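You operate a simulated robot arm through the tools that you are given. There is no shell and no other tool. Be economical: measure what you need, move in short steps, check, and stop when the job is done.

Carry out the task below with a simulated two-armed robot. There is one attempt and no reset: what you move stays moved.

## Task
Carry the small yellow case with both arms and set it on the island top.

It is judged by the outcome, as a careful person would: the job done as asked, and still so three seconds after it is handed in. It fails if anything else is knocked over, pushed out of place, dropped, spilled or broken.

## Robot
Two 6-joint arms with two-finger parallel grippers on one trunk, on a base that drives. Base frame: it is fixed to the floor where the robot stands at the start and does not move with it; the origin is under the middle of the robot, x ahead of it, y to its left, z up. Readings come in mm, rad, newtons and seconds.
The left shoulder is at the start at [280, 185, 1108], the right one opposite. With the tool pointing down near the work surface each hand reaches from about 160 to 860 mm from the robot's upright axis, wherever it stands, measured 20 degrees to its own side. Places, roughly: island top [-1200, -700, 900]. Payload 1.57 kg a hand.
The tool frame of a hand sits at the grasp point between the pads (the TCP): z along the fingers, y along the line on which they close. The tips reach 30 mm beyond it. The gripper opens to 80 mm. The fingers are 17 mm wide and 12 mm thick; the gripper's body (40 by 82 mm) begins 80 mm behind the TCP.
Orientation is that of the tool frame in the base frame, as a unit quaternion [x, y, z, w]. With the fingers straight down and closing along the base's y, the tool's x points along the base's -x, its y along +y and its z along -z.

## Interface
- The arms move only by the tool send_rows. It takes "left_commands", "right_commands" or both (then of equal length, played together; a hand with none holds still); each is a list of rows, each an object of numbers (a shift or turn left out is 0, a gripper value left out holds the last): "tx", "ty", "tz": the shift along the tool's x, y, z in m; "rx", "ry", "rz": the turn, a rotation vector about the tool's x, y, z in rad; "hand": the finger opening in m, from 0 to 0.08. In form: [{"tx": .., "ty": .., "tz": .., "rx": .., "ry": .., "rz": .., "hand": ..}, ...]. A call has 1 to 10 rows; each row shifts and turns the commanded pose from where the row before left it, along the tool's axes as they then stand. Rows are played at 5 a second. More than 50 mm and 0.15 rad between two rows, or a gripper value outside its range, and nothing of the call is played. Where a pose cannot be reached the arm comes as near as it can. A force on the tool above 40 N (or 10 N above the force at the start of the call, whichever is more), or a blocked arm, ends the call early, and 0.2 s more pass. Each finger travels about 153 mm/s and halts on what it meets, pressing with about 33 N; the grip force reading is that of the motor and also rises with nothing between the fingers. The clock runs only during rows and for 0.2 s after the last one: add rows that do not move to give the fingers time. The reply holds the time, the measured pose of the TCP, the force on the tool along the base axes, the opening and the grip force, in the units named above and with some noise, with the torque about the TCP (base axes, N m) and any sound that the robot's microphone picked up, and new pictures: "pictures" is both (left out), scene, wrist or none (wrist: the cameras of the hands that moved).
- Cameras (640 x 400 px; columns grow to the right, rows downward): "scene" is now at [217.2, -25.3, 1526.6]; the picture's right is [-0.38, -0.93, 0.00], its down [-0.84, 0.34, -0.42] and it looks along [0.39, -0.16, -0.91] (base axes); focal length 283 px, centre (320, 200). "left" rides on the left gripper at [72, 7, -122] in its tool frame; the picture's right is [-0.09, 1.00, 0.00], its down [-0.84, -0.08, -0.54] and it looks along [-0.54, -0.05, 0.84] (tool axes); focal length 238 px, centre (320, 200). "right" rides on the right gripper at [72, -7, -122] in its tool frame; the picture's right is [0.09, 1.00, 0.00], its down [-0.84, 0.08, -0.54] and it looks along [-0.54, 0.05, 0.84] (tool axes); focal length 238 px, centre (320, 200). There is no depth. A picture from a camera that has moved, and an enlarged one, comes with that camera's place and axes in the base frame and with its lens.
- move_column(by): slides the trunk up (or, below 0, down) by that many mm; the arms and the scene camera ride with it, the base frame stays. It gives what a move gives, with no picture.
- drive_base(legs): drives the robot by 1 to 6 legs, each [ahead, turn to the left] in mm and rad, along the robot's own axes; the way and the turn of a leg run together, so that a leg with both is an arc; at most 1500 mm and 3.142 rad a leg. The arms and the cameras ride along, it lands a little off, and it stops where it bumps. It gives what a move gives, and a new picture of the scene camera.
- head_to(pan, tilt): turns the head with the scene camera to pan (to the left, within 1.501 rad either way) and tilt (down, from -0.506 to 1.204), counted from straight ahead of the robot. It gives what a move gives, and a new picture of the scene camera.
- zoom(camera, box): a new picture of the part [left, top, right, bottom] of that camera's present view, enlarged. No time passes.
- sign_off(): hands the job in; it is judged then, once.

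Go step by step. Nothing tells you exact positions but the pictures and the camera data: compare them with the known pose of the tool, close in by small moves and look again before you grip or let go. The budget is 120 turns and 260 pictures, counting those below and the enlarged ones. Unless the task says otherwise, let go and move clear before handing in, and close with one line.

The tools are called by a JSON object that holds its "method" and its "body". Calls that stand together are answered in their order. send_rows: Moves the arms, as the interface text tells. Its arguments: {"type":"object","properties":{"left_commands":{"type":"array","items":{"type":"object","properties":{"tx":{"type":"number"},"ty":{"type":"number"},"tz":{"type":"number"},"rx":{"type":"number"},"ry":{"type":"number"},"rz":{"type":"number"},"hand":{"type":"number"}}}},"right_commands":{"type":"array","items":{"type":"object","properties":{"tx":{"type":"number"},"ty":{"type":"number"},"tz":{"type":"number"},"rx":{"type":"number"},"ry":{"type":"number"},"rz":{"type":"number"},"hand":{"type":"number"}}}},"pictures":{"type":"string","enum":["both","scene","wrist","none"]}},"required":[]} The other tools are called the same way: move_column (by) slides the trunk up or down; drive_base (legs) drives the base; head_to (pan, tilt) turns the head that bears the scene camera; zoom (camera, box) takes an enlarged picture of a part of a camera's view; sign_off () hands the job in.

At the start:

```text
time_s: 0.0
left_tool_pos: [491.0, 93.0, 883.8]
left_ee_rot: [0.0, 1.0, 0.0, 0.0]
left_ft_force: [-0.1, -0.9, -0.3]
left_moment: [0.01, 0.02, 0.0]
left_finger_gap: 80.1
left_grip_force: 0.1
right_tool_pos: [528.8, -303.0, 936.6]
right_ee_rot: [0.001, 1.0, 0.0, 0.0]
right_ft_force: [-0.2, 0.1, 0.7]
right_moment: [-0.02, -0.01, 0.01]
right_finger_gap: 79.9
right_grip_force: 0.0
trunk travel left (down, up): [-804.0, 186.0]
robot x, y, heading: [1.1, -1.2, -0.002]
head pan, tilt: [-0.389, 1.138]
```

scene: 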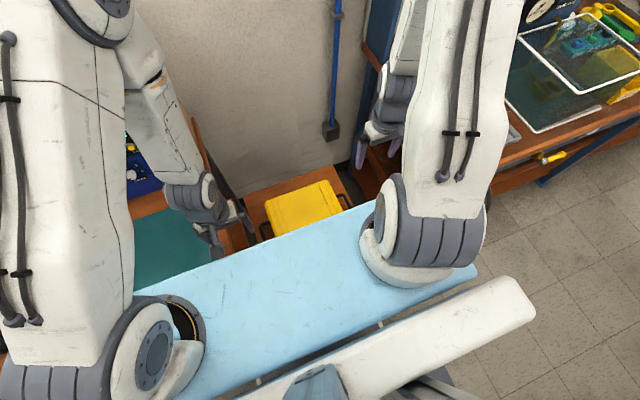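
right: 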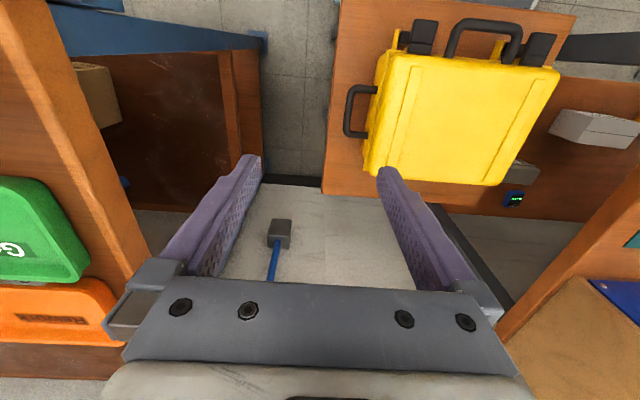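
left: 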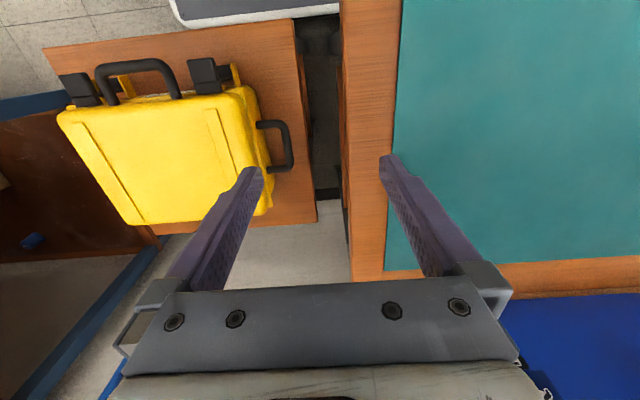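

The yellow case stands on a low wooden surface between two benches. Its top is at about (530, -113, 725), with side handles facing ±y. I'll zoom in on the case and the handles.

{"method": "zoom", "body": {"camera": "right", "box": [320, 0, 600, 200]}}

{"method": "zoom", "body": {"camera": "left", "box": [40, 40, 320, 240]}}

{"method": "zoom", "body": {"camera": "scene", "box": [200, 120, 400, 260]}}

```text
2.00 times, centred on (460, 100) of right
camera zoom: at [457.1, -308.0, 1058.7], right [-0.09, 1.0, 0.0], down [0.84, 0.08, 0.54], along [0.54, 0.05, -0.84], focal length 477 px, centre (40, 400)
```

zoom: 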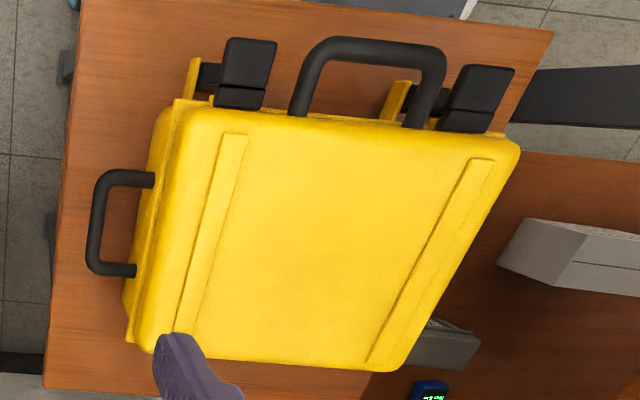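

```text
2.00 times, centred on (180, 140) of left
camera zoom: at [420.3, 101.2, 1005.6], right [0.09, 1.0, 0.0], down [0.84, -0.08, 0.54], along [0.54, -0.05, -0.84], focal length 477 px, centre (600, 320)
```

zoom: 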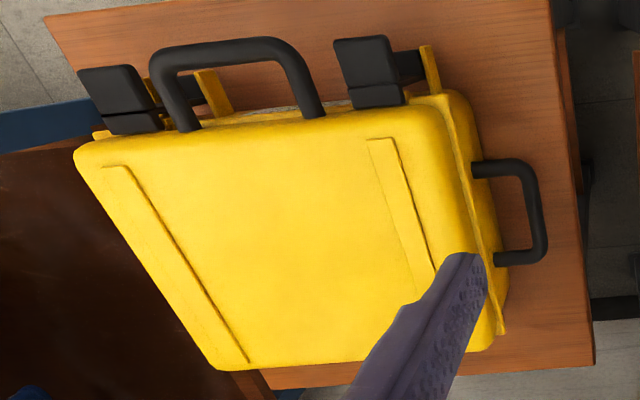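

```text
2.86 times, centred on (300, 190) of scene
camera zoom: at [217.2, -25.3, 1526.6], right [-0.38, -0.93, 0.0], down [-0.84, 0.34, -0.42], along [0.39, -0.16, -0.91], focal length 809 px, centre (377, 229)
```

zoom: 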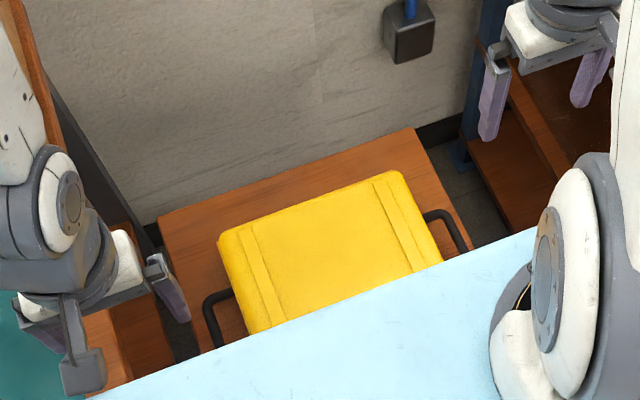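

The case looks about 240 mm wide. The handle bars are near (538, -258, 670) and (548, 42, 655). Before touching anything I'll look around for the route to the island.

{"method": "head_to", "body": {"pan": -1.5, "tilt": 0.5}}

{"method": "head_to", "body": {"pan": 1.5, "tilt": 0.5}}

{"method": "head_to", "body": {"pan": 0.0, "tilt": 0.95}}

```text
time_s: 1.3
left_tool_pos: [491.4, 93.0, 883.7]
left_ee_rot: [0.001, 1.0, -0.001, 0.0]
left_ft_force: [-0.2, 1.3, -0.3]
left_moment: [0.01, 0.02, 0.0]
left_finger_gap: 79.7
left_grip_force: 0.0
right_tool_pos: [528.6, -301.4, 937.2]
right_ee_rot: [-0.001, 1.0, 0.0, 0.0]
right_ft_force: [-0.2, 0.4, 0.4]
right_moment: [-0.01, 0.0, -0.02]
right_finger_gap: 79.9
right_grip_force: 0.0
trunk travel left (down, up): [-804.0, 186.0]
robot x, y, heading: [-1.6, -0.7, 0.001]
head pan, tilt: [-1.499, 0.499]
camera scene: at [167.8, -93.1, 1576.7], right [-1.0, -0.07, 0.0], down [-0.03, 0.48, -0.88], along [0.06, -0.88, -0.48], focal length 283 px, centre (320, 200)
```

scene: 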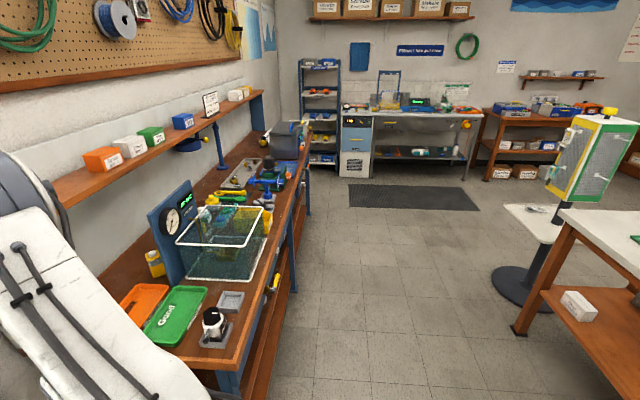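

```text
time_s: 3.9
left_tool_pos: [490.4, 92.2, 884.6]
left_ee_rot: [0.0, 1.0, 0.0, -0.001]
left_ft_force: [0.5, 0.7, 0.3]
left_moment: [0.02, 0.0, 0.0]
left_finger_gap: 79.8
left_grip_force: 0.0
right_tool_pos: [528.4, -302.2, 937.9]
right_ee_rot: [0.0, 1.0, 0.0, 0.0]
right_ft_force: [-1.0, 0.7, 0.6]
right_moment: [0.05, -0.01, 0.03]
right_finger_gap: 80.0
right_grip_force: 0.0
trunk travel left (down, up): [-804.0, 186.0]
robot x, y, heading: [3.6, -2.2, 0.001]
head pan, tilt: [1.499, 0.499]
camera scene: at [167.8, 88.4, 1576.7], right [1.0, -0.07, 0.0], down [-0.03, -0.48, -0.88], along [0.06, 0.88, -0.48], focal length 283 px, centre (320, 200)
```

scene: 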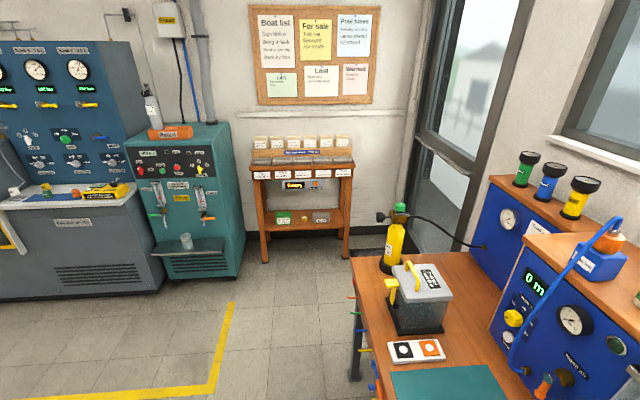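

```text
time_s: 5.5
left_tool_pos: [490.6, 91.9, 883.6]
left_ee_rot: [0.0, 1.0, -0.001, 0.0]
left_ft_force: [-0.9, -0.1, 0.0]
left_moment: [0.0, -0.02, -0.01]
left_finger_gap: 79.7
left_grip_force: 0.0
right_tool_pos: [530.5, -302.4, 937.0]
right_ee_rot: [0.0, 1.0, 0.0, 0.0]
right_ft_force: [0.4, 0.9, 0.6]
right_moment: [0.0, -0.02, 0.03]
right_finger_gap: 80.0
right_grip_force: 0.0
trunk travel left (down, up): [-804.0, 186.0]
robot x, y, heading: [0.9, 0.4, 0.001]
head pan, tilt: [0.0, 0.949]
camera scene: at [234.0, -2.3, 1539.3], right [0.0, -1.0, 0.0], down [-0.81, 0.0, -0.58], along [0.58, 0.0, -0.81], focal length 283 px, centre (320, 200)
```

scene: 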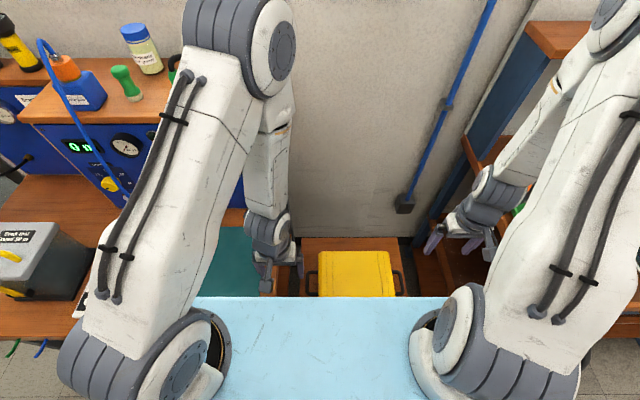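

The island's near edge is at about x = -850, spanning y from -1320 to -80, and there's floor between the benches to turn in. First I'll bring both hands above the handles with the fingers partly closed.

{"method": "send_rows", "body": {"left_commands": [{"tx": -0.025, "ty": -0.025, "hand": 0.036}, {"tx": -0.025, "ty": -0.025}, {"tz": 0.04}, {"tz": 0.03}, {"tz": 0.02}, {}], "right_commands": [{"ty": 0.022, "hand": 0.036}, {"tx": -0.008, "ty": 0.022}, {"tz": 0.05}, {"tz": 0.05}, {"tz": 0.045}, {}]}}

```text
time_s: 6.9
left_tool_pos: [540.5, 43.6, 795.8]
left_ee_rot: [-0.001, 1.0, 0.0, 0.0]
left_ft_force: [0.3, -0.4, 0.1]
left_moment: [-0.01, -0.01, 0.02]
left_finger_gap: 35.9
left_grip_force: 0.1
right_tool_pos: [539.1, -255.7, 793.5]
right_ee_rot: [0.0, 1.0, 0.0, 0.0]
right_ft_force: [-0.4, 0.2, 0.0]
right_moment: [-0.02, 0.02, 0.01]
right_finger_gap: 35.8
right_grip_force: 0.0
trunk travel left (down, up): [-804.0, 186.0]
robot x, y, heading: [-1.0, 3.6, -0.004]
head pan, tilt: [0.0, 0.949]
camera scene: at [234.3, -2.5, 1539.2], right [0.0, -1.0, 0.0], down [-0.81, 0.0, -0.58], along [0.58, 0.0, -0.81], focal length 283 px, centre (320, 200)
camera right: at [466.9, -262.0, 915.0], right [-0.09, 1.0, 0.0], down [0.84, 0.08, 0.54], along [0.54, 0.05, -0.84], focal length 238 px, centre (320, 200)
camera left: at [470.7, 51.6, 917.3], right [0.09, 1.0, 0.0], down [0.84, -0.08, 0.54], along [0.54, -0.05, -0.84], focal length 238 px, centre (320, 200)
```

scene: 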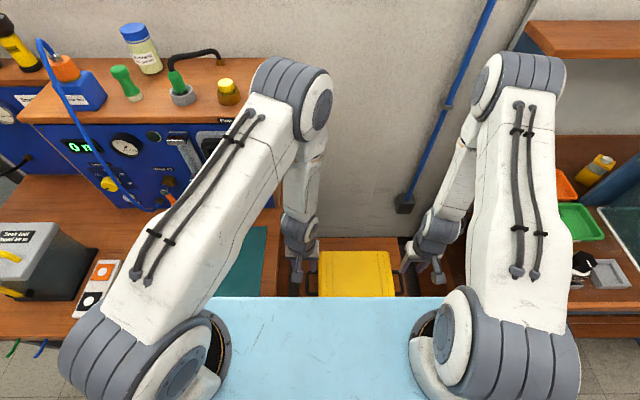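
right: 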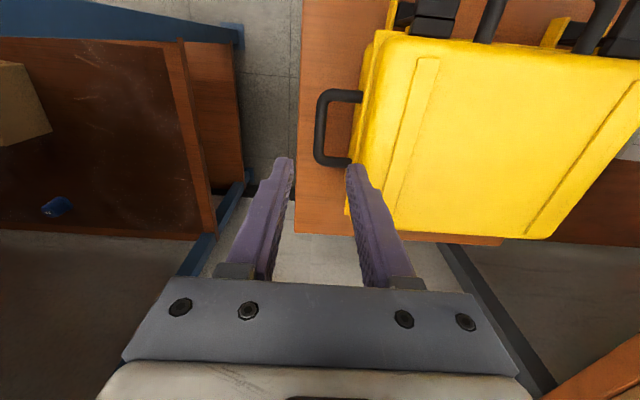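
left: 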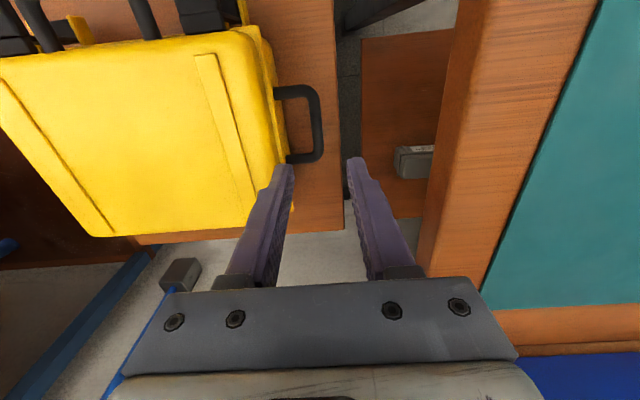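

The handle bars come out at about (538, -257, 660) and (541, 42, 655), with almost no yaw. The fingers straddle both bars, so I'll lower in two stages.

{"method": "send_rows", "body": {"left_commands": [{"tz": 0.03}, {"tz": 0.03, "ty": -0.001}, {"tz": 0.03}, {"tz": 0.02}, {}], "right_commands": [{"tz": 0.03, "ty": -0.001}, {"tz": 0.03}, {"tz": 0.03}, {"tz": 0.02}, {}], "pictures": "wrist"}}

```text
time_s: 8.1
left_tool_pos: [540.8, 44.8, 684.8]
left_ee_rot: [0.0, 1.0, 0.0, 0.0]
left_ft_force: [-0.1, 0.0, 0.1]
left_moment: [-0.04, 0.03, -0.02]
left_finger_gap: 35.7
left_grip_force: 0.1
right_tool_pos: [540.3, -258.3, 681.4]
right_ee_rot: [0.0, 1.0, -0.001, 0.001]
right_ft_force: [0.2, 0.4, -0.8]
right_moment: [0.06, 0.0, -0.01]
right_finger_gap: 36.1
right_grip_force: 0.1
trunk travel left (down, up): [-804.0, 186.0]
robot x, y, heading: [-2.3, 0.5, -0.001]
head pan, tilt: [0.0, 0.949]
camera right: at [468.0, -264.8, 803.3], right [-0.09, 1.0, 0.0], down [0.84, 0.08, 0.54], along [0.54, 0.05, -0.84], focal length 238 px, centre (320, 200)
camera left: at [469.9, 51.9, 805.2], right [0.09, 1.0, 0.0], down [0.84, -0.08, 0.54], along [0.54, -0.05, -0.84], focal length 238 px, centre (320, 200)
```

right: 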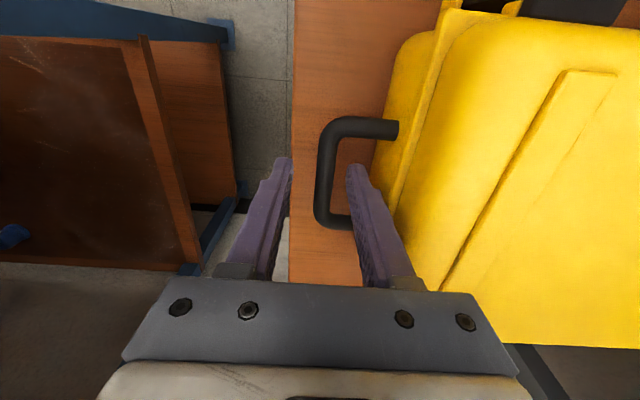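
left: 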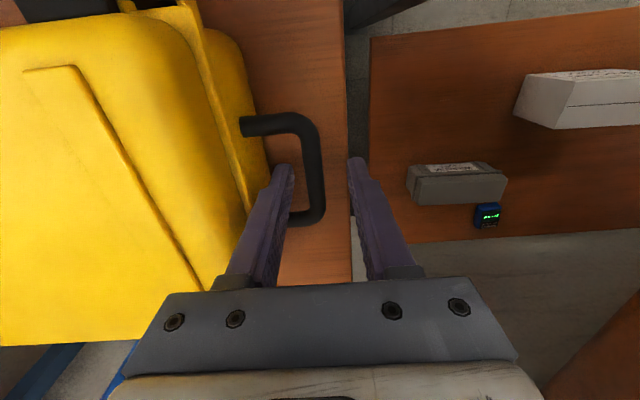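

The bars are at z ≈ 660 (left y ≈ 40, right y ≈ -255). I'll centre the hands, finish the descent and look again.

{"method": "send_rows", "body": {"left_commands": [{"ty": -0.004, "tz": 0.01}, {"tz": 0.015}, {}], "right_commands": [{"ty": 0.003, "tz": 0.01}, {"tz": 0.013}, {}], "pictures": "wrist"}}

```text
time_s: 8.9
left_tool_pos: [541.3, 38.2, 658.6]
left_ee_rot: [-0.001, 1.0, 0.0, 0.0]
left_ft_force: [-0.4, 0.1, -1.1]
left_moment: [0.03, -0.03, -0.02]
left_finger_gap: 36.1
left_grip_force: 0.1
right_tool_pos: [537.7, -254.8, 659.0]
right_ee_rot: [0.0, 1.0, 0.001, 0.0]
right_ft_force: [-0.1, 0.0, 0.3]
right_moment: [-0.03, 0.02, -0.01]
right_finger_gap: 36.1
right_grip_force: 0.2
trunk travel left (down, up): [-804.0, 186.0]
robot x, y, heading: [-1.5, 1.0, 0.002]
head pan, tilt: [0.0, 0.949]
camera right: at [466.7, -261.3, 780.7], right [-0.09, 1.0, 0.0], down [0.84, 0.08, 0.54], along [0.54, 0.05, -0.84], focal length 238 px, centre (320, 200)
camera left: at [471.5, 46.5, 780.9], right [0.09, 1.0, 0.0], down [0.84, -0.08, 0.54], along [0.54, -0.05, -0.84], focal length 238 px, centre (320, 200)
```

right: 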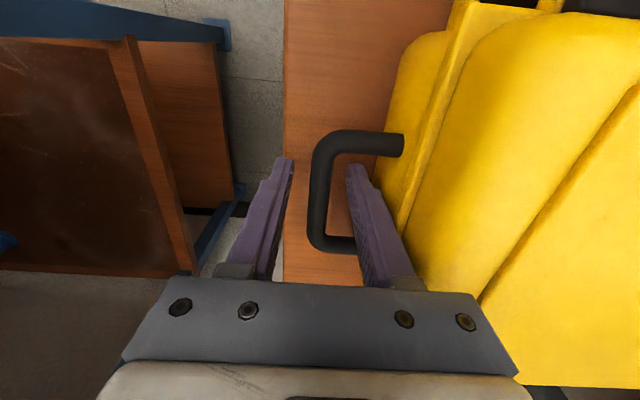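
left: 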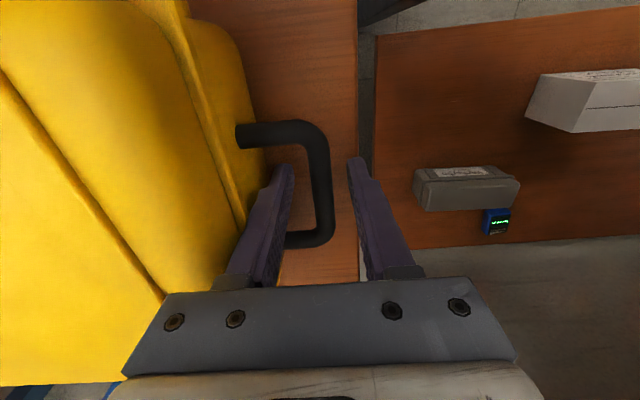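

Both bars are between the pads, so I'll close both grippers.

{"method": "send_rows", "body": {"left_commands": [{"hand": 0.012}, {"hand": 0.0}, {}, {}], "right_commands": [{"hand": 0.012}, {"hand": 0.0}, {}, {}], "pictures": "wrist"}}

```text
time_s: 9.9
left_tool_pos: [541.4, 40.3, 659.3]
left_ee_rot: [-0.002, 1.0, 0.001, -0.003]
left_ft_force: [6.9, 34.3, 5.6]
left_moment: [-0.17, -0.2, 0.2]
left_finger_gap: 11.7
left_grip_force: 29.7
right_tool_pos: [540.0, -256.2, 658.9]
right_ee_rot: [0.001, 1.0, 0.0, 0.001]
right_ft_force: [-1.4, -31.6, -0.8]
right_moment: [0.19, 0.53, 0.31]
right_finger_gap: 11.7
right_grip_force: 29.3
trunk travel left (down, up): [-804.0, 186.0]
robot x, y, heading: [-0.8, 2.6, 0.001]
head pan, tilt: [0.0, 0.949]
camera right: at [467.1, -261.6, 780.8], right [-0.09, 1.0, 0.0], down [0.84, 0.08, 0.54], along [0.54, 0.05, -0.84], focal length 238 px, centre (320, 200)
camera left: at [470.7, 47.5, 781.1], right [0.09, 1.0, 0.0], down [0.84, -0.08, 0.54], along [0.54, -0.05, -0.84], focal length 238 px, centre (320, 200)
```

right: 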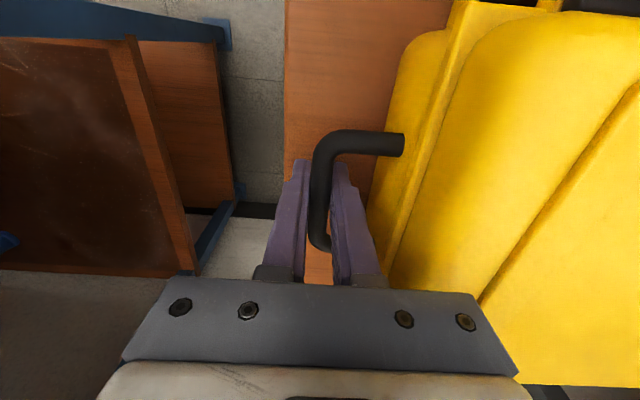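
left: 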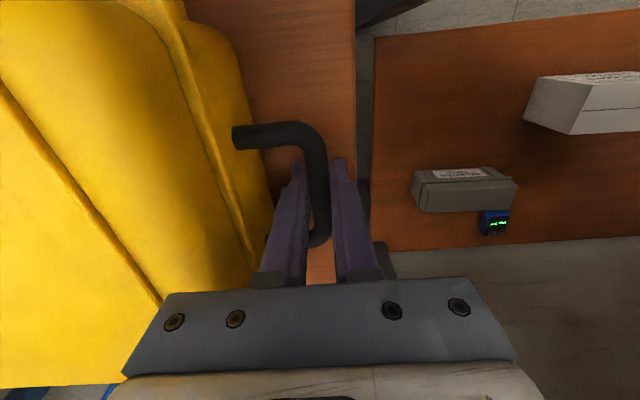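

Both bars are gripped, with about 33 N squeezing between the hands. I'll relieve that with small outward shifts, then lift a little.

{"method": "send_rows", "body": {"left_commands": [{"ty": 0.0015}, {}], "right_commands": [{"ty": -0.0012}, {}], "pictures": "none"}}

```text
time_s: 10.5
left_tool_pos: [541.0, 39.5, 659.7]
left_ee_rot: [0.0, 1.0, 0.0, -0.001]
left_ft_force: [-3.1, 13.3, 10.9]
left_moment: [-0.03, 0.74, 0.07]
left_finger_gap: 11.6
left_grip_force: 29.3
right_tool_pos: [538.2, -256.2, 658.8]
right_ee_rot: [0.0, 1.0, 0.0, 0.0]
right_ft_force: [-0.9, -6.1, 0.2]
right_moment: [0.03, -0.85, 0.04]
right_finger_gap: 11.5
right_grip_force: 29.2
trunk travel left (down, up): [-804.0, 186.0]
robot x, y, heading: [-1.5, 3.2, 0.003]
head pan, tilt: [0.0, 0.949]
```

{"method": "send_rows", "body": {"left_commands": [{"ty": 0.0007, "tz": -0.005}, {"tz": -0.01}, {"tz": -0.015}, {}], "right_commands": [{"ty": -0.0003, "tz": -0.005}, {"tz": -0.01}, {"tz": -0.015}, {}]}}

```text
time_s: 11.5
left_tool_pos: [544.3, 38.6, 689.5]
left_ee_rot: [0.001, 1.0, -0.001, 0.001]
left_ft_force: [-1.6, -7.4, -7.2]
left_moment: [0.04, -0.2, -0.2]
left_finger_gap: 11.8
left_grip_force: 28.8
right_tool_pos: [537.0, -258.6, 688.7]
right_ee_rot: [-0.001, 1.0, 0.001, -0.001]
right_ft_force: [1.3, 6.6, -6.5]
right_moment: [0.0, 0.15, -0.24]
right_finger_gap: 11.8
right_grip_force: 29.1
trunk travel left (down, up): [-804.0, 186.0]
robot x, y, heading: [2.0, -3.0, 0.0]
head pan, tilt: [0.0, 0.949]
camera scene: at [234.3, -2.4, 1539.1], right [0.0, -1.0, 0.0], down [-0.81, 0.0, -0.58], along [0.58, 0.0, -0.81], focal length 283 px, centre (320, 200)
camera right: at [464.9, -263.5, 809.6], right [-0.09, 1.0, 0.0], down [0.84, 0.08, 0.54], along [0.54, 0.05, -0.84], focal length 238 px, centre (320, 200)
camera left: at [472.6, 46.9, 810.9], right [0.09, 1.0, 0.0], down [0.84, -0.08, 0.54], along [0.54, -0.05, -0.84], focal length 238 px, centre (320, 200)
```

scene: 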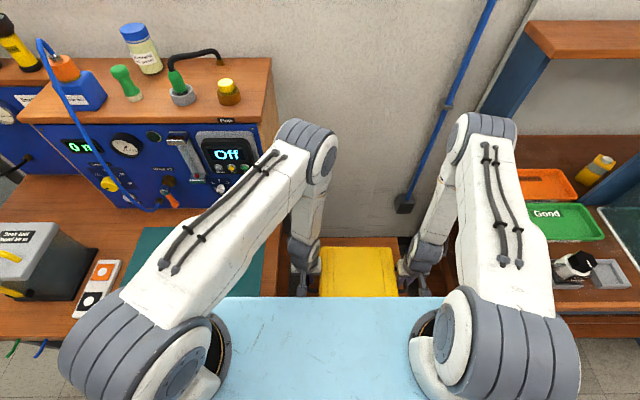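
right: 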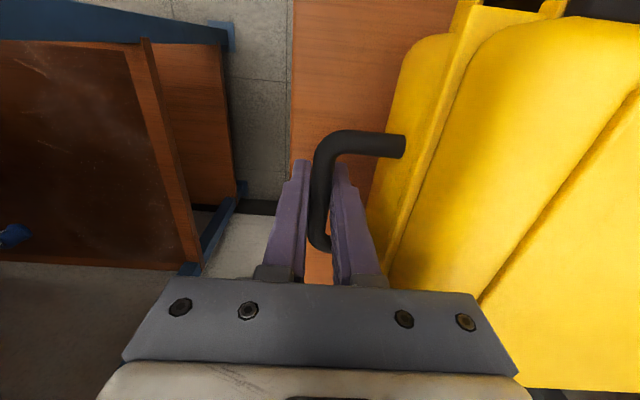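
left: 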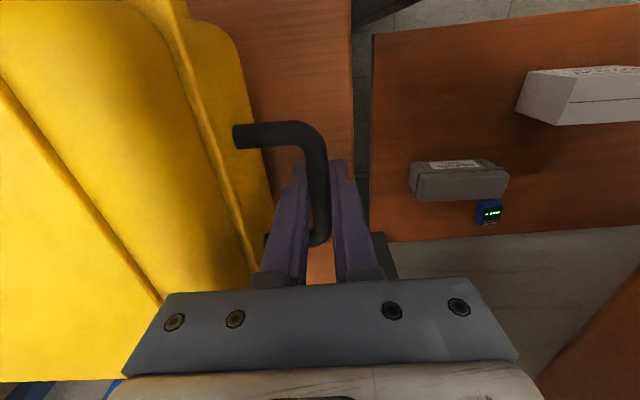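

The case is up and weighs about 1.4 kg, shared evenly. I'll raise the trunk so both hands rise together.

{"method": "move_column", "body": {"by": 180}}

{"method": "head_to", "body": {"pan": 0.0, "tilt": 1.1}}

```text
time_s: 13.5
left_tool_pos: [543.6, 38.7, 869.3]
left_ee_rot: [0.001, 1.0, -0.001, 0.001]
left_ft_force: [-1.7, -28.6, -7.4]
left_moment: [0.17, -0.17, -0.14]
left_finger_gap: 11.5
left_grip_force: 29.0
right_tool_pos: [537.2, -257.3, 867.5]
right_ee_rot: [-0.002, 1.0, 0.001, -0.001]
right_ft_force: [1.5, 29.4, -6.9]
right_moment: [-0.19, 0.11, -0.19]
right_finger_gap: 11.8
right_grip_force: 29.6
trunk travel left (down, up): [-984.0, 6.0]
robot x, y, heading: [-1.1, -4.3, -0.001]
head pan, tilt: [0.0, 0.949]
```

```text
time_s: 14.2
left_tool_pos: [543.1, 37.3, 868.9]
left_ee_rot: [0.001, 1.0, -0.001, 0.002]
left_ft_force: [-2.4, -34.0, -6.4]
left_moment: [0.21, 0.01, -0.15]
left_finger_gap: 11.6
left_grip_force: 29.3
right_tool_pos: [537.3, -257.9, 867.6]
right_ee_rot: [-0.001, 1.0, 0.0, -0.001]
right_ft_force: [1.7, 34.1, -7.3]
right_moment: [-0.23, -0.07, -0.18]
right_finger_gap: 11.8
right_grip_force: 29.1
trunk travel left (down, up): [-984.0, 6.0]
robot x, y, heading: [-1.4, 0.2, 0.005]
head pan, tilt: [0.0, 1.1]
camera scene: at [224.9, -2.5, 1709.0], right [0.0, -1.0, 0.0], down [-0.89, 0.0, -0.45], along [0.45, 0.0, -0.89], focal length 283 px, centre (320, 200)
```

scene: 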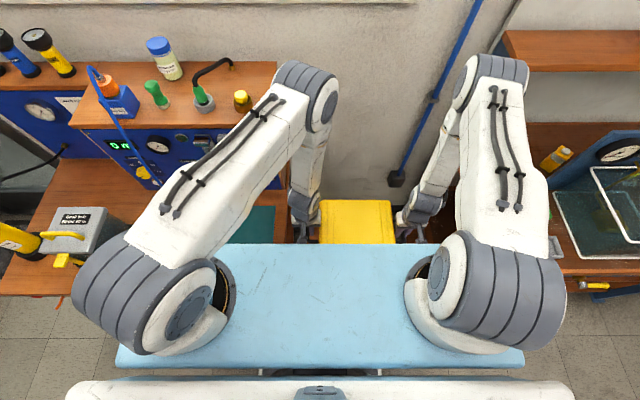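

The pull between the hands has grown to about 34 N, so I'll ease them inward by 1.3 mm each.

{"method": "send_rows", "body": {"left_commands": [{"ty": -0.0013}, {}], "right_commands": [{"ty": 0.0013}, {}], "pictures": "none"}}

```text
time_s: 14.8
left_tool_pos: [542.0, 37.8, 868.8]
left_ee_rot: [-0.002, 1.0, 0.0, -0.002]
left_ft_force: [-0.1, -5.1, -6.8]
left_moment: [0.03, -0.78, 0.0]
left_finger_gap: 11.4
left_grip_force: 29.2
right_tool_pos: [536.9, -257.5, 866.7]
right_ee_rot: [0.001, 1.0, 0.0, 0.0]
right_ft_force: [-1.4, 6.0, -7.0]
right_moment: [-0.06, 0.72, 0.15]
right_finger_gap: 11.7
right_grip_force: 29.1
trunk travel left (down, up): [-984.0, 6.0]
robot x, y, heading: [-0.0, 1.8, -0.0]
head pan, tilt: [0.0, 1.1]
```

Balanced again. Now I'll back out 250 mm.

{"method": "drive_base", "body": {"legs": [[-250, 0]]}}

{"method": "head_to", "body": {"pan": -1.5, "tilt": 0.75}}

```text
time_s: 16.6
left_tool_pos: [297.5, 38.7, 870.8]
left_ee_rot: [-0.001, 1.0, 0.0, -0.003]
left_ft_force: [0.8, 24.1, -6.5]
left_moment: [-0.13, 0.24, -0.04]
left_finger_gap: 11.5
left_grip_force: 29.0
right_tool_pos: [292.5, -258.3, 867.7]
right_ee_rot: [0.001, 1.0, 0.0, 0.001]
right_ft_force: [-0.4, -24.2, -7.0]
right_moment: [0.17, -0.35, 0.03]
right_finger_gap: 11.5
right_grip_force: 29.0
trunk travel left (down, up): [-984.0, 6.0]
robot x, y, heading: [-245.7, -1.4, 0.0]
head pan, tilt: [0.0, 1.1]
camera scene: at [-20.7, -2.5, 1708.9], right [0.0, -1.0, 0.0], down [-0.89, 0.0, -0.45], along [0.45, 0.0, -0.89], focal length 283 px, centre (320, 200)
```

scene: 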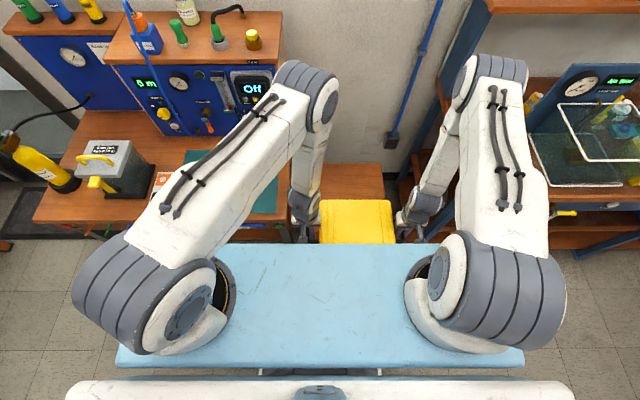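

```text
time_s: 18.2
left_tool_pos: [295.9, 39.1, 868.1]
left_ee_rot: [-0.001, 1.0, 0.001, -0.002]
left_ft_force: [0.1, 4.3, -7.7]
left_moment: [-0.01, -0.07, 0.04]
left_finger_gap: 11.4
left_grip_force: 28.7
right_tool_pos: [291.3, -257.5, 868.4]
right_ee_rot: [0.001, 1.0, 0.0, 0.001]
right_ft_force: [-0.2, -3.4, -6.5]
right_moment: [0.05, 0.04, 0.13]
right_finger_gap: 11.8
right_grip_force: 29.3
trunk travel left (down, up): [-984.0, 6.0]
robot x, y, heading: [-248.1, 1.0, -0.005]
head pan, tilt: [-1.499, 0.75]
camera scene: at [-78.0, -85.2, 1734.7], right [-1.0, -0.07, 0.0], down [-0.05, 0.68, -0.73], along [0.05, -0.73, -0.68], focal length 283 px, centre (320, 200)
```

scene: 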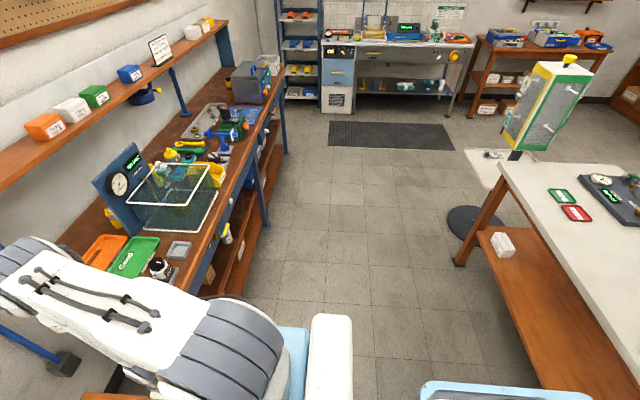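

There is open floor to the right, and the island edge is near x ≈ -920, with its objects towards the far (-y) end. I'll turn right in place, in two steps.

{"method": "drive_base", "body": {"legs": [[0, -0.8]]}}

{"method": "head_to", "body": {"pan": -1.5, "tilt": 0.8}}

```text
time_s: 20.7
left_tool_pos: [159.9, -360.3, 868.9]
left_ee_rot: [0.388, 0.922, 0.001, -0.001]
left_ft_force: [4.5, 3.2, -5.2]
left_moment: [-0.05, 0.01, 0.02]
left_finger_gap: 11.6
left_grip_force: 29.5
right_tool_pos: [-54.6, -565.0, 866.8]
right_ee_rot: [0.39, 0.921, 0.0, 0.0]
right_ft_force: [-4.2, -3.2, -7.0]
right_moment: [0.0, -0.09, 0.11]
right_finger_gap: 11.6
right_grip_force: 29.3
trunk travel left (down, up): [-984.0, 6.0]
robot x, y, heading: [-246.2, 1.1, -0.801]
head pan, tilt: [-1.499, 0.75]
camera scene: at [-187.9, -179.6, 1734.7], right [-0.75, 0.67, 0.0], down [0.45, 0.51, -0.73], along [-0.49, -0.55, -0.68], focal length 283 px, centre (320, 200)
```

scene: 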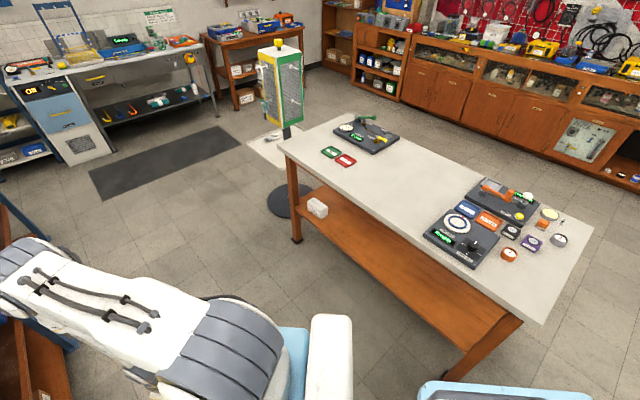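

```text
time_s: 21.4
left_tool_pos: [161.1, -361.5, 869.4]
left_ee_rot: [0.387, 0.922, 0.002, 0.0]
left_ft_force: [1.5, 0.2, -6.6]
left_moment: [-0.03, -0.02, 0.05]
left_finger_gap: 11.6
left_grip_force: 28.9
right_tool_pos: [-54.5, -565.2, 866.9]
right_ee_rot: [0.39, 0.921, -0.001, 0.001]
right_ft_force: [-1.6, -1.2, -6.5]
right_moment: [0.0, 0.03, 0.11]
right_finger_gap: 11.7
right_grip_force: 29.2
trunk travel left (down, up): [-984.0, 6.0]
robot x, y, heading: [-247.4, 0.9, -0.797]
head pan, tilt: [-1.499, 0.799]
camera scene: at [-186.5, -178.0, 1730.7], right [-0.75, 0.67, 0.0], down [0.48, 0.54, -0.7], along [-0.46, -0.52, -0.72], focal length 283 px, centre (320, 200)
```

scene: 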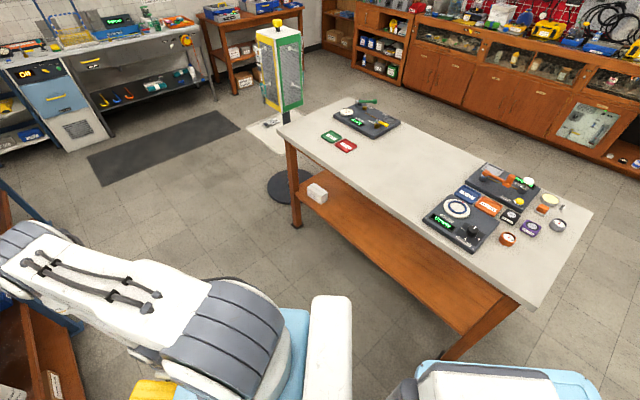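

Island top: x from -1450 to -890, y from -1320 to -20. The free stretch is y from about -930 to -470. I'll raise the case higher with the arms, then turn and drive alongside the island.

{"method": "send_rows", "body": {"left_commands": [{"tz": -0.02}, {"tz": -0.03}, {"tz": -0.03}, {"tz": -0.03}, {"tz": -0.03}, {"tz": -0.02}, {}], "right_commands": [{"tz": -0.02}, {"tz": -0.03}, {"tz": -0.03}, {"tz": -0.03}, {"tz": -0.03}, {"tz": -0.02}, {}], "pictures": "wrist"}}

```text
time_s: 23.0
left_tool_pos: [162.2, -361.6, 1030.4]
left_ee_rot: [0.387, 0.922, 0.004, -0.003]
left_ft_force: [12.6, 12.2, -7.2]
left_moment: [-0.38, -0.2, -0.18]
left_finger_gap: 11.8
left_grip_force: 28.7
right_tool_pos: [-52.9, -562.6, 1026.8]
right_ee_rot: [0.39, 0.921, -0.001, 0.001]
right_ft_force: [-13.4, -13.4, -6.8]
right_moment: [0.34, 0.19, 0.04]
right_finger_gap: 11.5
right_grip_force: 29.2
trunk travel left (down, up): [-984.0, 6.0]
robot x, y, heading: [-248.5, -1.8, -0.796]
head pan, tilt: [-1.499, 0.799]
camera right: at [-108.1, -514.8, 1147.8], right [0.65, 0.76, 0.0], down [0.64, -0.55, 0.55], along [0.41, -0.36, -0.84], focal length 238 px, centre (320, 200)
camera left: at [118.7, -304.2, 1153.0], right [0.77, 0.63, 0.0], down [0.53, -0.66, 0.53], along [0.34, -0.41, -0.85], focal length 238 px, centre (320, 200)
```

right: 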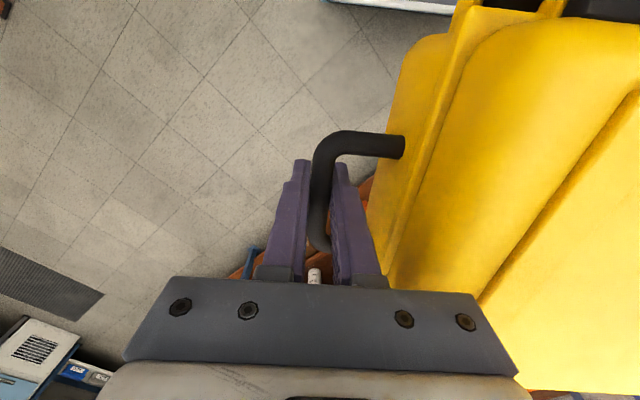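
left: 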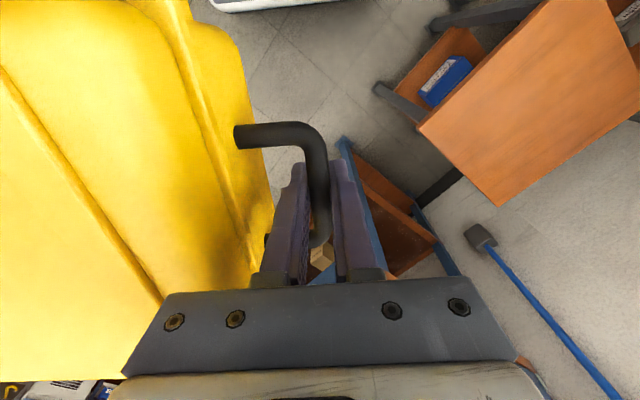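

The grip is unchanged and the case is level at z ≈ 1030. I'll finish turning to face -y, then drive alongside the island.

{"method": "drive_base", "body": {"legs": [[0, -0.774]]}}

{"method": "drive_base", "body": {"legs": [[400, 0]]}}

```text
time_s: 24.6
left_tool_pos: [-9.7, -491.2, 1029.9]
left_ee_rot: [0.563, 0.826, 0.004, -0.003]
left_ft_force: [0.3, 1.5, -6.1]
left_moment: [-0.39, -0.01, -0.25]
left_finger_gap: 11.5
left_grip_force: 28.6
right_tool_pos: [-286.7, -593.1, 1025.5]
right_ee_rot: [0.565, 0.825, -0.002, 0.001]
right_ft_force: [0.7, -0.5, -6.7]
right_moment: [0.29, 0.21, -0.19]
right_finger_gap: 11.6
right_grip_force: 29.0
trunk travel left (down, up): [-984.0, 6.0]
robot x, y, heading: [-247.1, -0.3, -1.198]
head pan, tilt: [-1.499, 0.799]
stopped in leg 1: the force on the tool passed its limit at 41 N (the readings are from after the stop); the commanded pose is now the measured one
camera scene: at [-256.7, -186.3, 1730.8], right [-0.43, 0.9, 0.0], down [0.65, 0.31, -0.7], along [-0.63, -0.3, -0.72], focal length 283 px, centre (320, 200)
```

scene: 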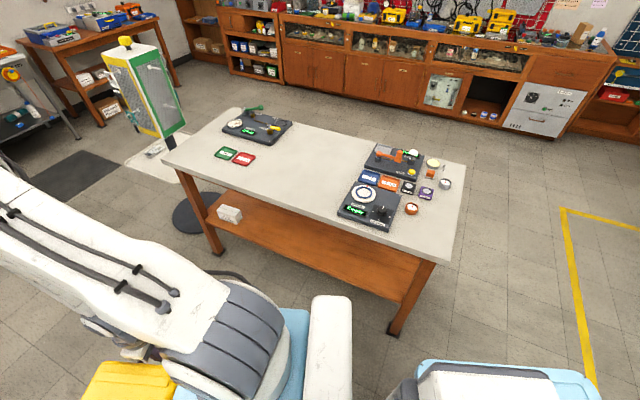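

```text
time_s: 27.1
left_tool_pos: [132.1, -861.9, 1030.0]
left_ee_rot: [0.564, 0.825, 0.004, -0.002]
left_ft_force: [1.3, 0.9, -6.2]
left_moment: [0.04, 0.01, -0.14]
left_finger_gap: 11.5
left_grip_force: 28.8
right_tool_pos: [-146.8, -964.3, 1026.5]
right_ee_rot: [0.566, 0.824, -0.002, 0.0]
right_ft_force: [0.1, -1.0, -6.8]
right_moment: [-0.1, -0.02, -0.05]
right_finger_gap: 11.4
right_grip_force: 29.2
trunk travel left (down, up): [-984.0, 6.0]
robot x, y, heading: [-97.6, -369.4, -1.197]
head pan, tilt: [-1.499, 0.799]
camera scene: at [-115.0, -557.2, 1730.6], right [-0.43, 0.9, 0.0], down [0.65, 0.31, -0.7], along [-0.63, -0.3, -0.72], focal length 283 px, centre (320, 200)
```

scene: 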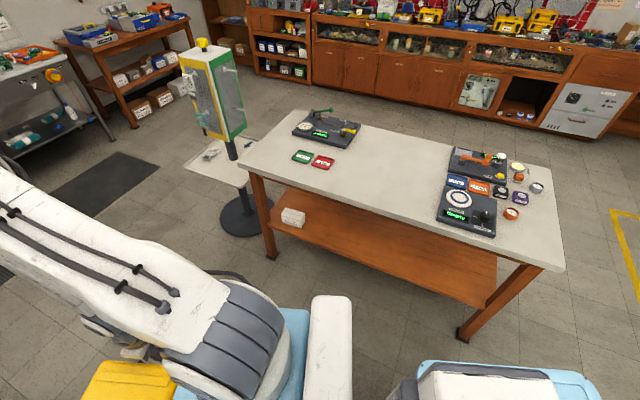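

The turn stopped early on sway force and the next leg ran at the uncorrected heading. That did no harm: the robot is at (-98, -369) in open floor. From here I'll use gentler turns, one at a time.

{"method": "drive_base", "body": {"legs": [[0, -0.35], [0, -0.357]]}}

```text
time_s: 29.6
left_tool_pos: [-234.6, -898.2, 1029.6]
left_ee_rot: [0.809, 0.587, 0.006, -0.002]
left_ft_force: [0.1, 0.2, -5.5]
left_moment: [-0.08, 0.03, -0.18]
left_finger_gap: 11.7
left_grip_force: 28.8
right_tool_pos: [-513.0, -802.0, 1025.3]
right_ee_rot: [0.811, 0.585, -0.002, 0.0]
right_ft_force: [-0.2, -1.7, -7.2]
right_moment: [0.0, -0.03, -0.03]
right_finger_gap: 11.5
right_grip_force: 29.0
trunk travel left (down, up): [-984.0, 6.0]
robot x, y, heading: [-105.2, -371.0, -1.888]
head pan, tilt: [-1.499, 0.799]
camera scene: at [-228.9, -505.7, 1730.7], right [0.24, 0.97, 0.0], down [0.7, -0.18, -0.7], along [-0.68, 0.17, -0.72], focal length 283 px, centre (320, 200)
```

scene: 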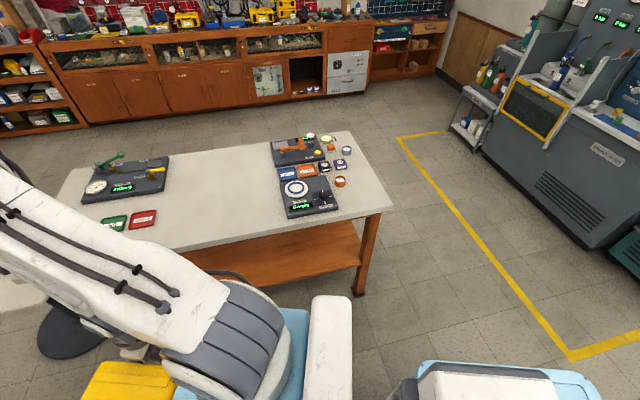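

{"method": "drive_base", "body": {"legs": [[460, 0]]}}

{"method": "drive_base", "body": {"legs": [[0, -0.3], [0, -0.3]]}}

```text
time_s: 32.4
left_tool_pos: [-383.3, -1333.4, 1029.3]
left_ee_rot: [0.812, 0.583, 0.006, 0.0]
left_ft_force: [0.5, 0.7, -7.3]
left_moment: [0.06, 0.02, -0.13]
left_finger_gap: 11.4
left_grip_force: 28.7
right_tool_pos: [-662.7, -1235.0, 1025.8]
right_ee_rot: [0.814, 0.581, -0.002, 0.0]
right_ft_force: [0.3, -0.5, -8.0]
right_moment: [-0.06, 0.02, -0.07]
right_finger_gap: 11.8
right_grip_force: 28.7
trunk travel left (down, up): [-984.0, 6.0]
robot x, y, heading: [-245.1, -805.1, -1.899]
head pan, tilt: [-1.499, 0.799]
camera scene: at [-376.2, -941.6, 1730.7], right [0.25, 0.97, 0.0], down [0.69, -0.18, -0.7], along [-0.67, 0.18, -0.72], focal length 283 px, centre (320, 200)
```

scene: 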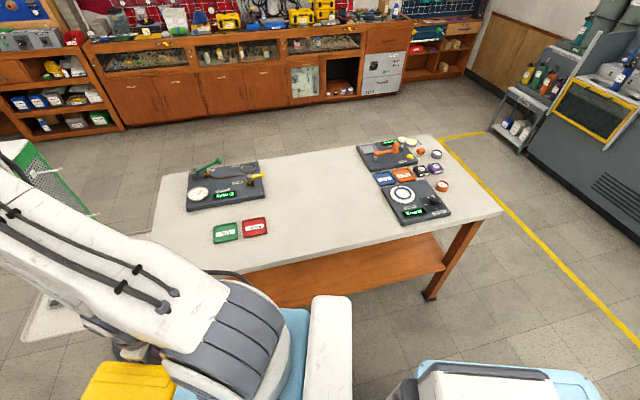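

```text
time_s: 34.8
left_tool_pos: [-661.9, -1160.0, 1030.4]
left_ee_rot: [0.951, 0.31, 0.005, 0.0]
left_ft_force: [0.5, 0.8, -6.2]
left_moment: [-0.03, 0.05, -0.15]
left_finger_gap: 11.3
left_grip_force: 29.2
right_tool_pos: [-832.1, -917.4, 1026.4]
right_ee_rot: [0.951, 0.31, -0.002, 0.0]
right_ft_force: [0.1, -0.8, -6.4]
right_moment: [-0.04, -0.01, -0.06]
right_finger_gap: 11.5
right_grip_force: 29.3
trunk travel left (down, up): [-984.0, 6.0]
robot x, y, heading: [-251.7, -808.0, -2.51]
head pan, tilt: [-1.499, 0.799]
camera scene: at [-428.4, -842.5, 1730.7], right [0.76, 0.64, 0.0], down [0.46, -0.55, -0.7], along [-0.45, 0.53, -0.72], focal length 283 px, centre (320, 200)
```

scene: 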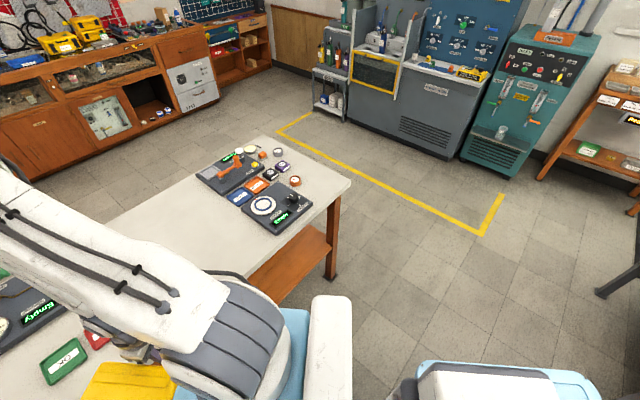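

The free stretch of island is y from -950 to -470, so I'll aim for the case centre at (-1060, -710). Now to complete the turn to face the island.

{"method": "drive_base", "body": {"legs": [[0, -0.315], [0, -0.315]]}}

{"method": "head_to", "body": {"pan": 0.0, "tilt": 0.9}}

```text
time_s: 37.2
left_tool_pos: [-789.5, -844.2, 1029.9]
left_ee_rot: [1.0, -0.001, 0.006, 0.003]
left_ft_force: [0.5, 0.7, -6.8]
left_moment: [-0.01, 0.05, -0.17]
left_finger_gap: 11.5
left_grip_force: 28.7
right_tool_pos: [-783.5, -548.7, 1025.2]
right_ee_rot: [1.0, -0.003, -0.002, -0.001]
right_ft_force: [-0.6, 0.1, -6.9]
right_moment: [-0.02, -0.03, -0.05]
right_finger_gap: 11.8
right_grip_force: 28.6
trunk travel left (down, up): [-984.0, 6.0]
robot x, y, heading: [-244.7, -808.9, 3.132]
head pan, tilt: [-1.499, 0.799]
camera scene: at [-412.1, -727.9, 1730.7], right [1.0, 0.06, 0.0], down [0.05, -0.72, -0.7], along [-0.04, 0.7, -0.72], focal length 283 px, centre (320, 200)
```

scene: 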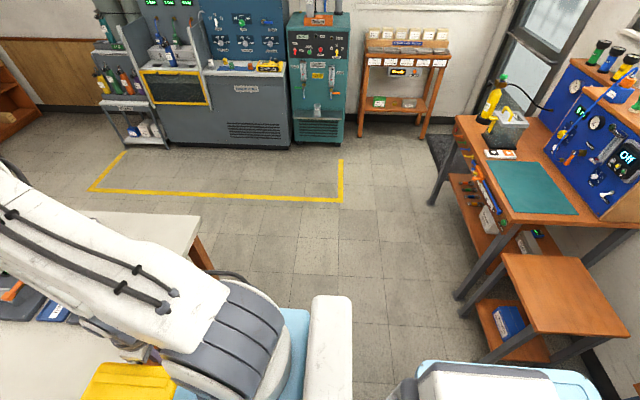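

```text
time_s: 38.8
left_tool_pos: [-790.4, -845.0, 1029.0]
left_ee_rot: [1.0, -0.002, 0.006, 0.003]
left_ft_force: [-0.1, 0.1, -7.8]
left_moment: [0.01, 0.05, -0.14]
left_finger_gap: 11.7
left_grip_force: 28.6
right_tool_pos: [-784.1, -548.9, 1025.8]
right_ee_rot: [1.0, -0.004, -0.002, 0.0]
right_ft_force: [-1.1, -0.8, -7.1]
right_moment: [0.01, -0.01, -0.05]
right_finger_gap: 11.7
right_grip_force: 28.9
trunk travel left (down, up): [-984.0, 6.0]
robot x, y, heading: [-244.4, -807.0, 3.133]
head pan, tilt: [0.0, 0.901]
camera scene: at [-482.4, -807.9, 1722.8], right [0.01, 1.0, 0.0], down [0.78, -0.01, -0.62], along [-0.62, 0.01, -0.78], focal length 283 px, centre (320, 200)
```

scene: 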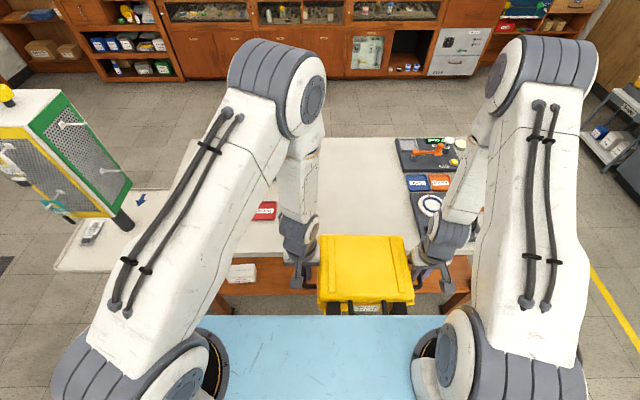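

The robot faces the island with the case centred at y ≈ -697, lined up with the free space. I'll drive in 170 mm.

{"method": "drive_base", "body": {"legs": [[170, 0]]}}

```text
time_s: 40.2
left_tool_pos: [-964.7, -846.3, 1030.0]
left_ee_rot: [1.0, 0.0, 0.006, 0.002]
left_ft_force: [1.0, -0.1, -7.1]
left_moment: [0.02, 0.04, -0.15]
left_finger_gap: 11.7
left_grip_force: 29.0
right_tool_pos: [-959.7, -551.0, 1025.9]
right_ee_rot: [1.0, -0.002, -0.002, -0.001]
right_ft_force: [-1.1, 0.0, -6.7]
right_moment: [0.01, 0.07, 0.02]
right_finger_gap: 11.8
right_grip_force: 28.8
trunk travel left (down, up): [-984.0, 6.0]
robot x, y, heading: [-419.2, -810.6, 3.135]
head pan, tilt: [0.0, 0.901]
camera scene: at [-656.7, -807.7, 1722.7], right [0.0, 1.0, 0.0], down [0.78, 0.0, -0.62], along [-0.62, 0.0, -0.78], focal length 283 px, centre (320, 200)
```

scene: 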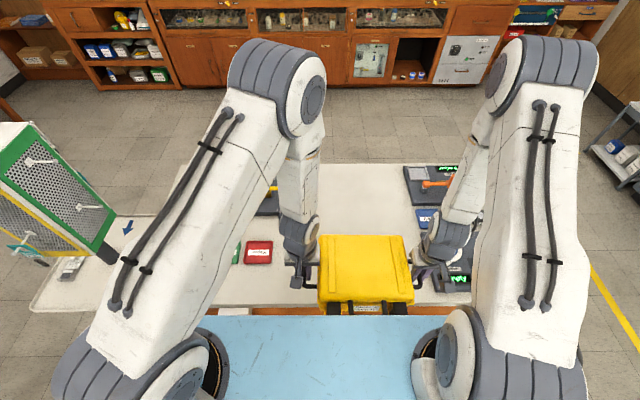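

Now I'll extend both arms 95 mm ahead, together.

{"method": "send_rows", "body": {"left_commands": [{"tx": -0.015}, {"tx": -0.02}, {"tx": -0.02}, {"tx": -0.02}, {"tx": -0.02}, {}], "right_commands": [{"tx": -0.015}, {"tx": -0.02}, {"tx": -0.02}, {"tx": -0.02}, {"tx": -0.02}, {}]}}

```text
time_s: 41.8
left_tool_pos: [-1059.8, -847.3, 1028.9]
left_ee_rot: [1.0, -0.001, 0.004, 0.003]
left_ft_force: [0.8, 3.1, -7.0]
left_moment: [0.0, 0.11, -0.09]
left_finger_gap: 11.9
left_grip_force: 29.1
right_tool_pos: [-1054.5, -551.4, 1023.3]
right_ee_rot: [1.0, -0.001, 0.0, 0.0]
right_ft_force: [-0.2, -3.2, -7.2]
right_moment: [0.02, -0.06, -0.08]
right_finger_gap: 11.8
right_grip_force: 28.8
trunk travel left (down, up): [-984.0, 6.0]
robot x, y, heading: [-424.1, -806.6, 3.139]
head pan, tilt: [0.0, 0.901]
stopped in row 6 (left hand): the force on the tool passed its limit at 41 N (the readings are from after the stop); the commanded pose is now the measured one
camera scene: at [-656.8, -807.7, 1722.7], right [0.0, 1.0, 0.0], down [0.78, 0.0, -0.62], along [-0.62, 0.0, -0.78], focal length 283 px, centre (320, 200)
camera right: at [-981.7, -543.2, 1144.6], right [0.09, -1.0, 0.0], down [-0.84, -0.08, 0.54], along [-0.54, -0.05, -0.84], focal length 238 px, centre (320, 200)
camera left: at [-987.5, -851.1, 1151.0], right [-0.09, -1.0, 0.0], down [-0.84, 0.08, 0.53], along [-0.53, 0.05, -0.85], focal length 238 px, centre (320, 200)
```

scene: 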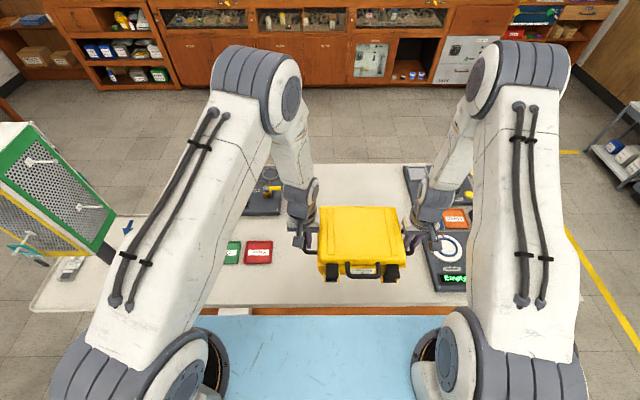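
right: 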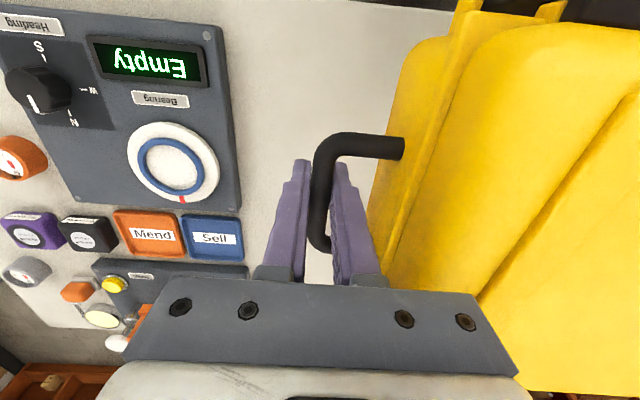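
left: 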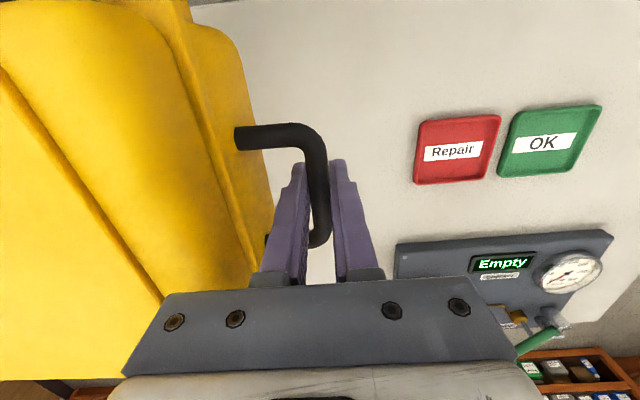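

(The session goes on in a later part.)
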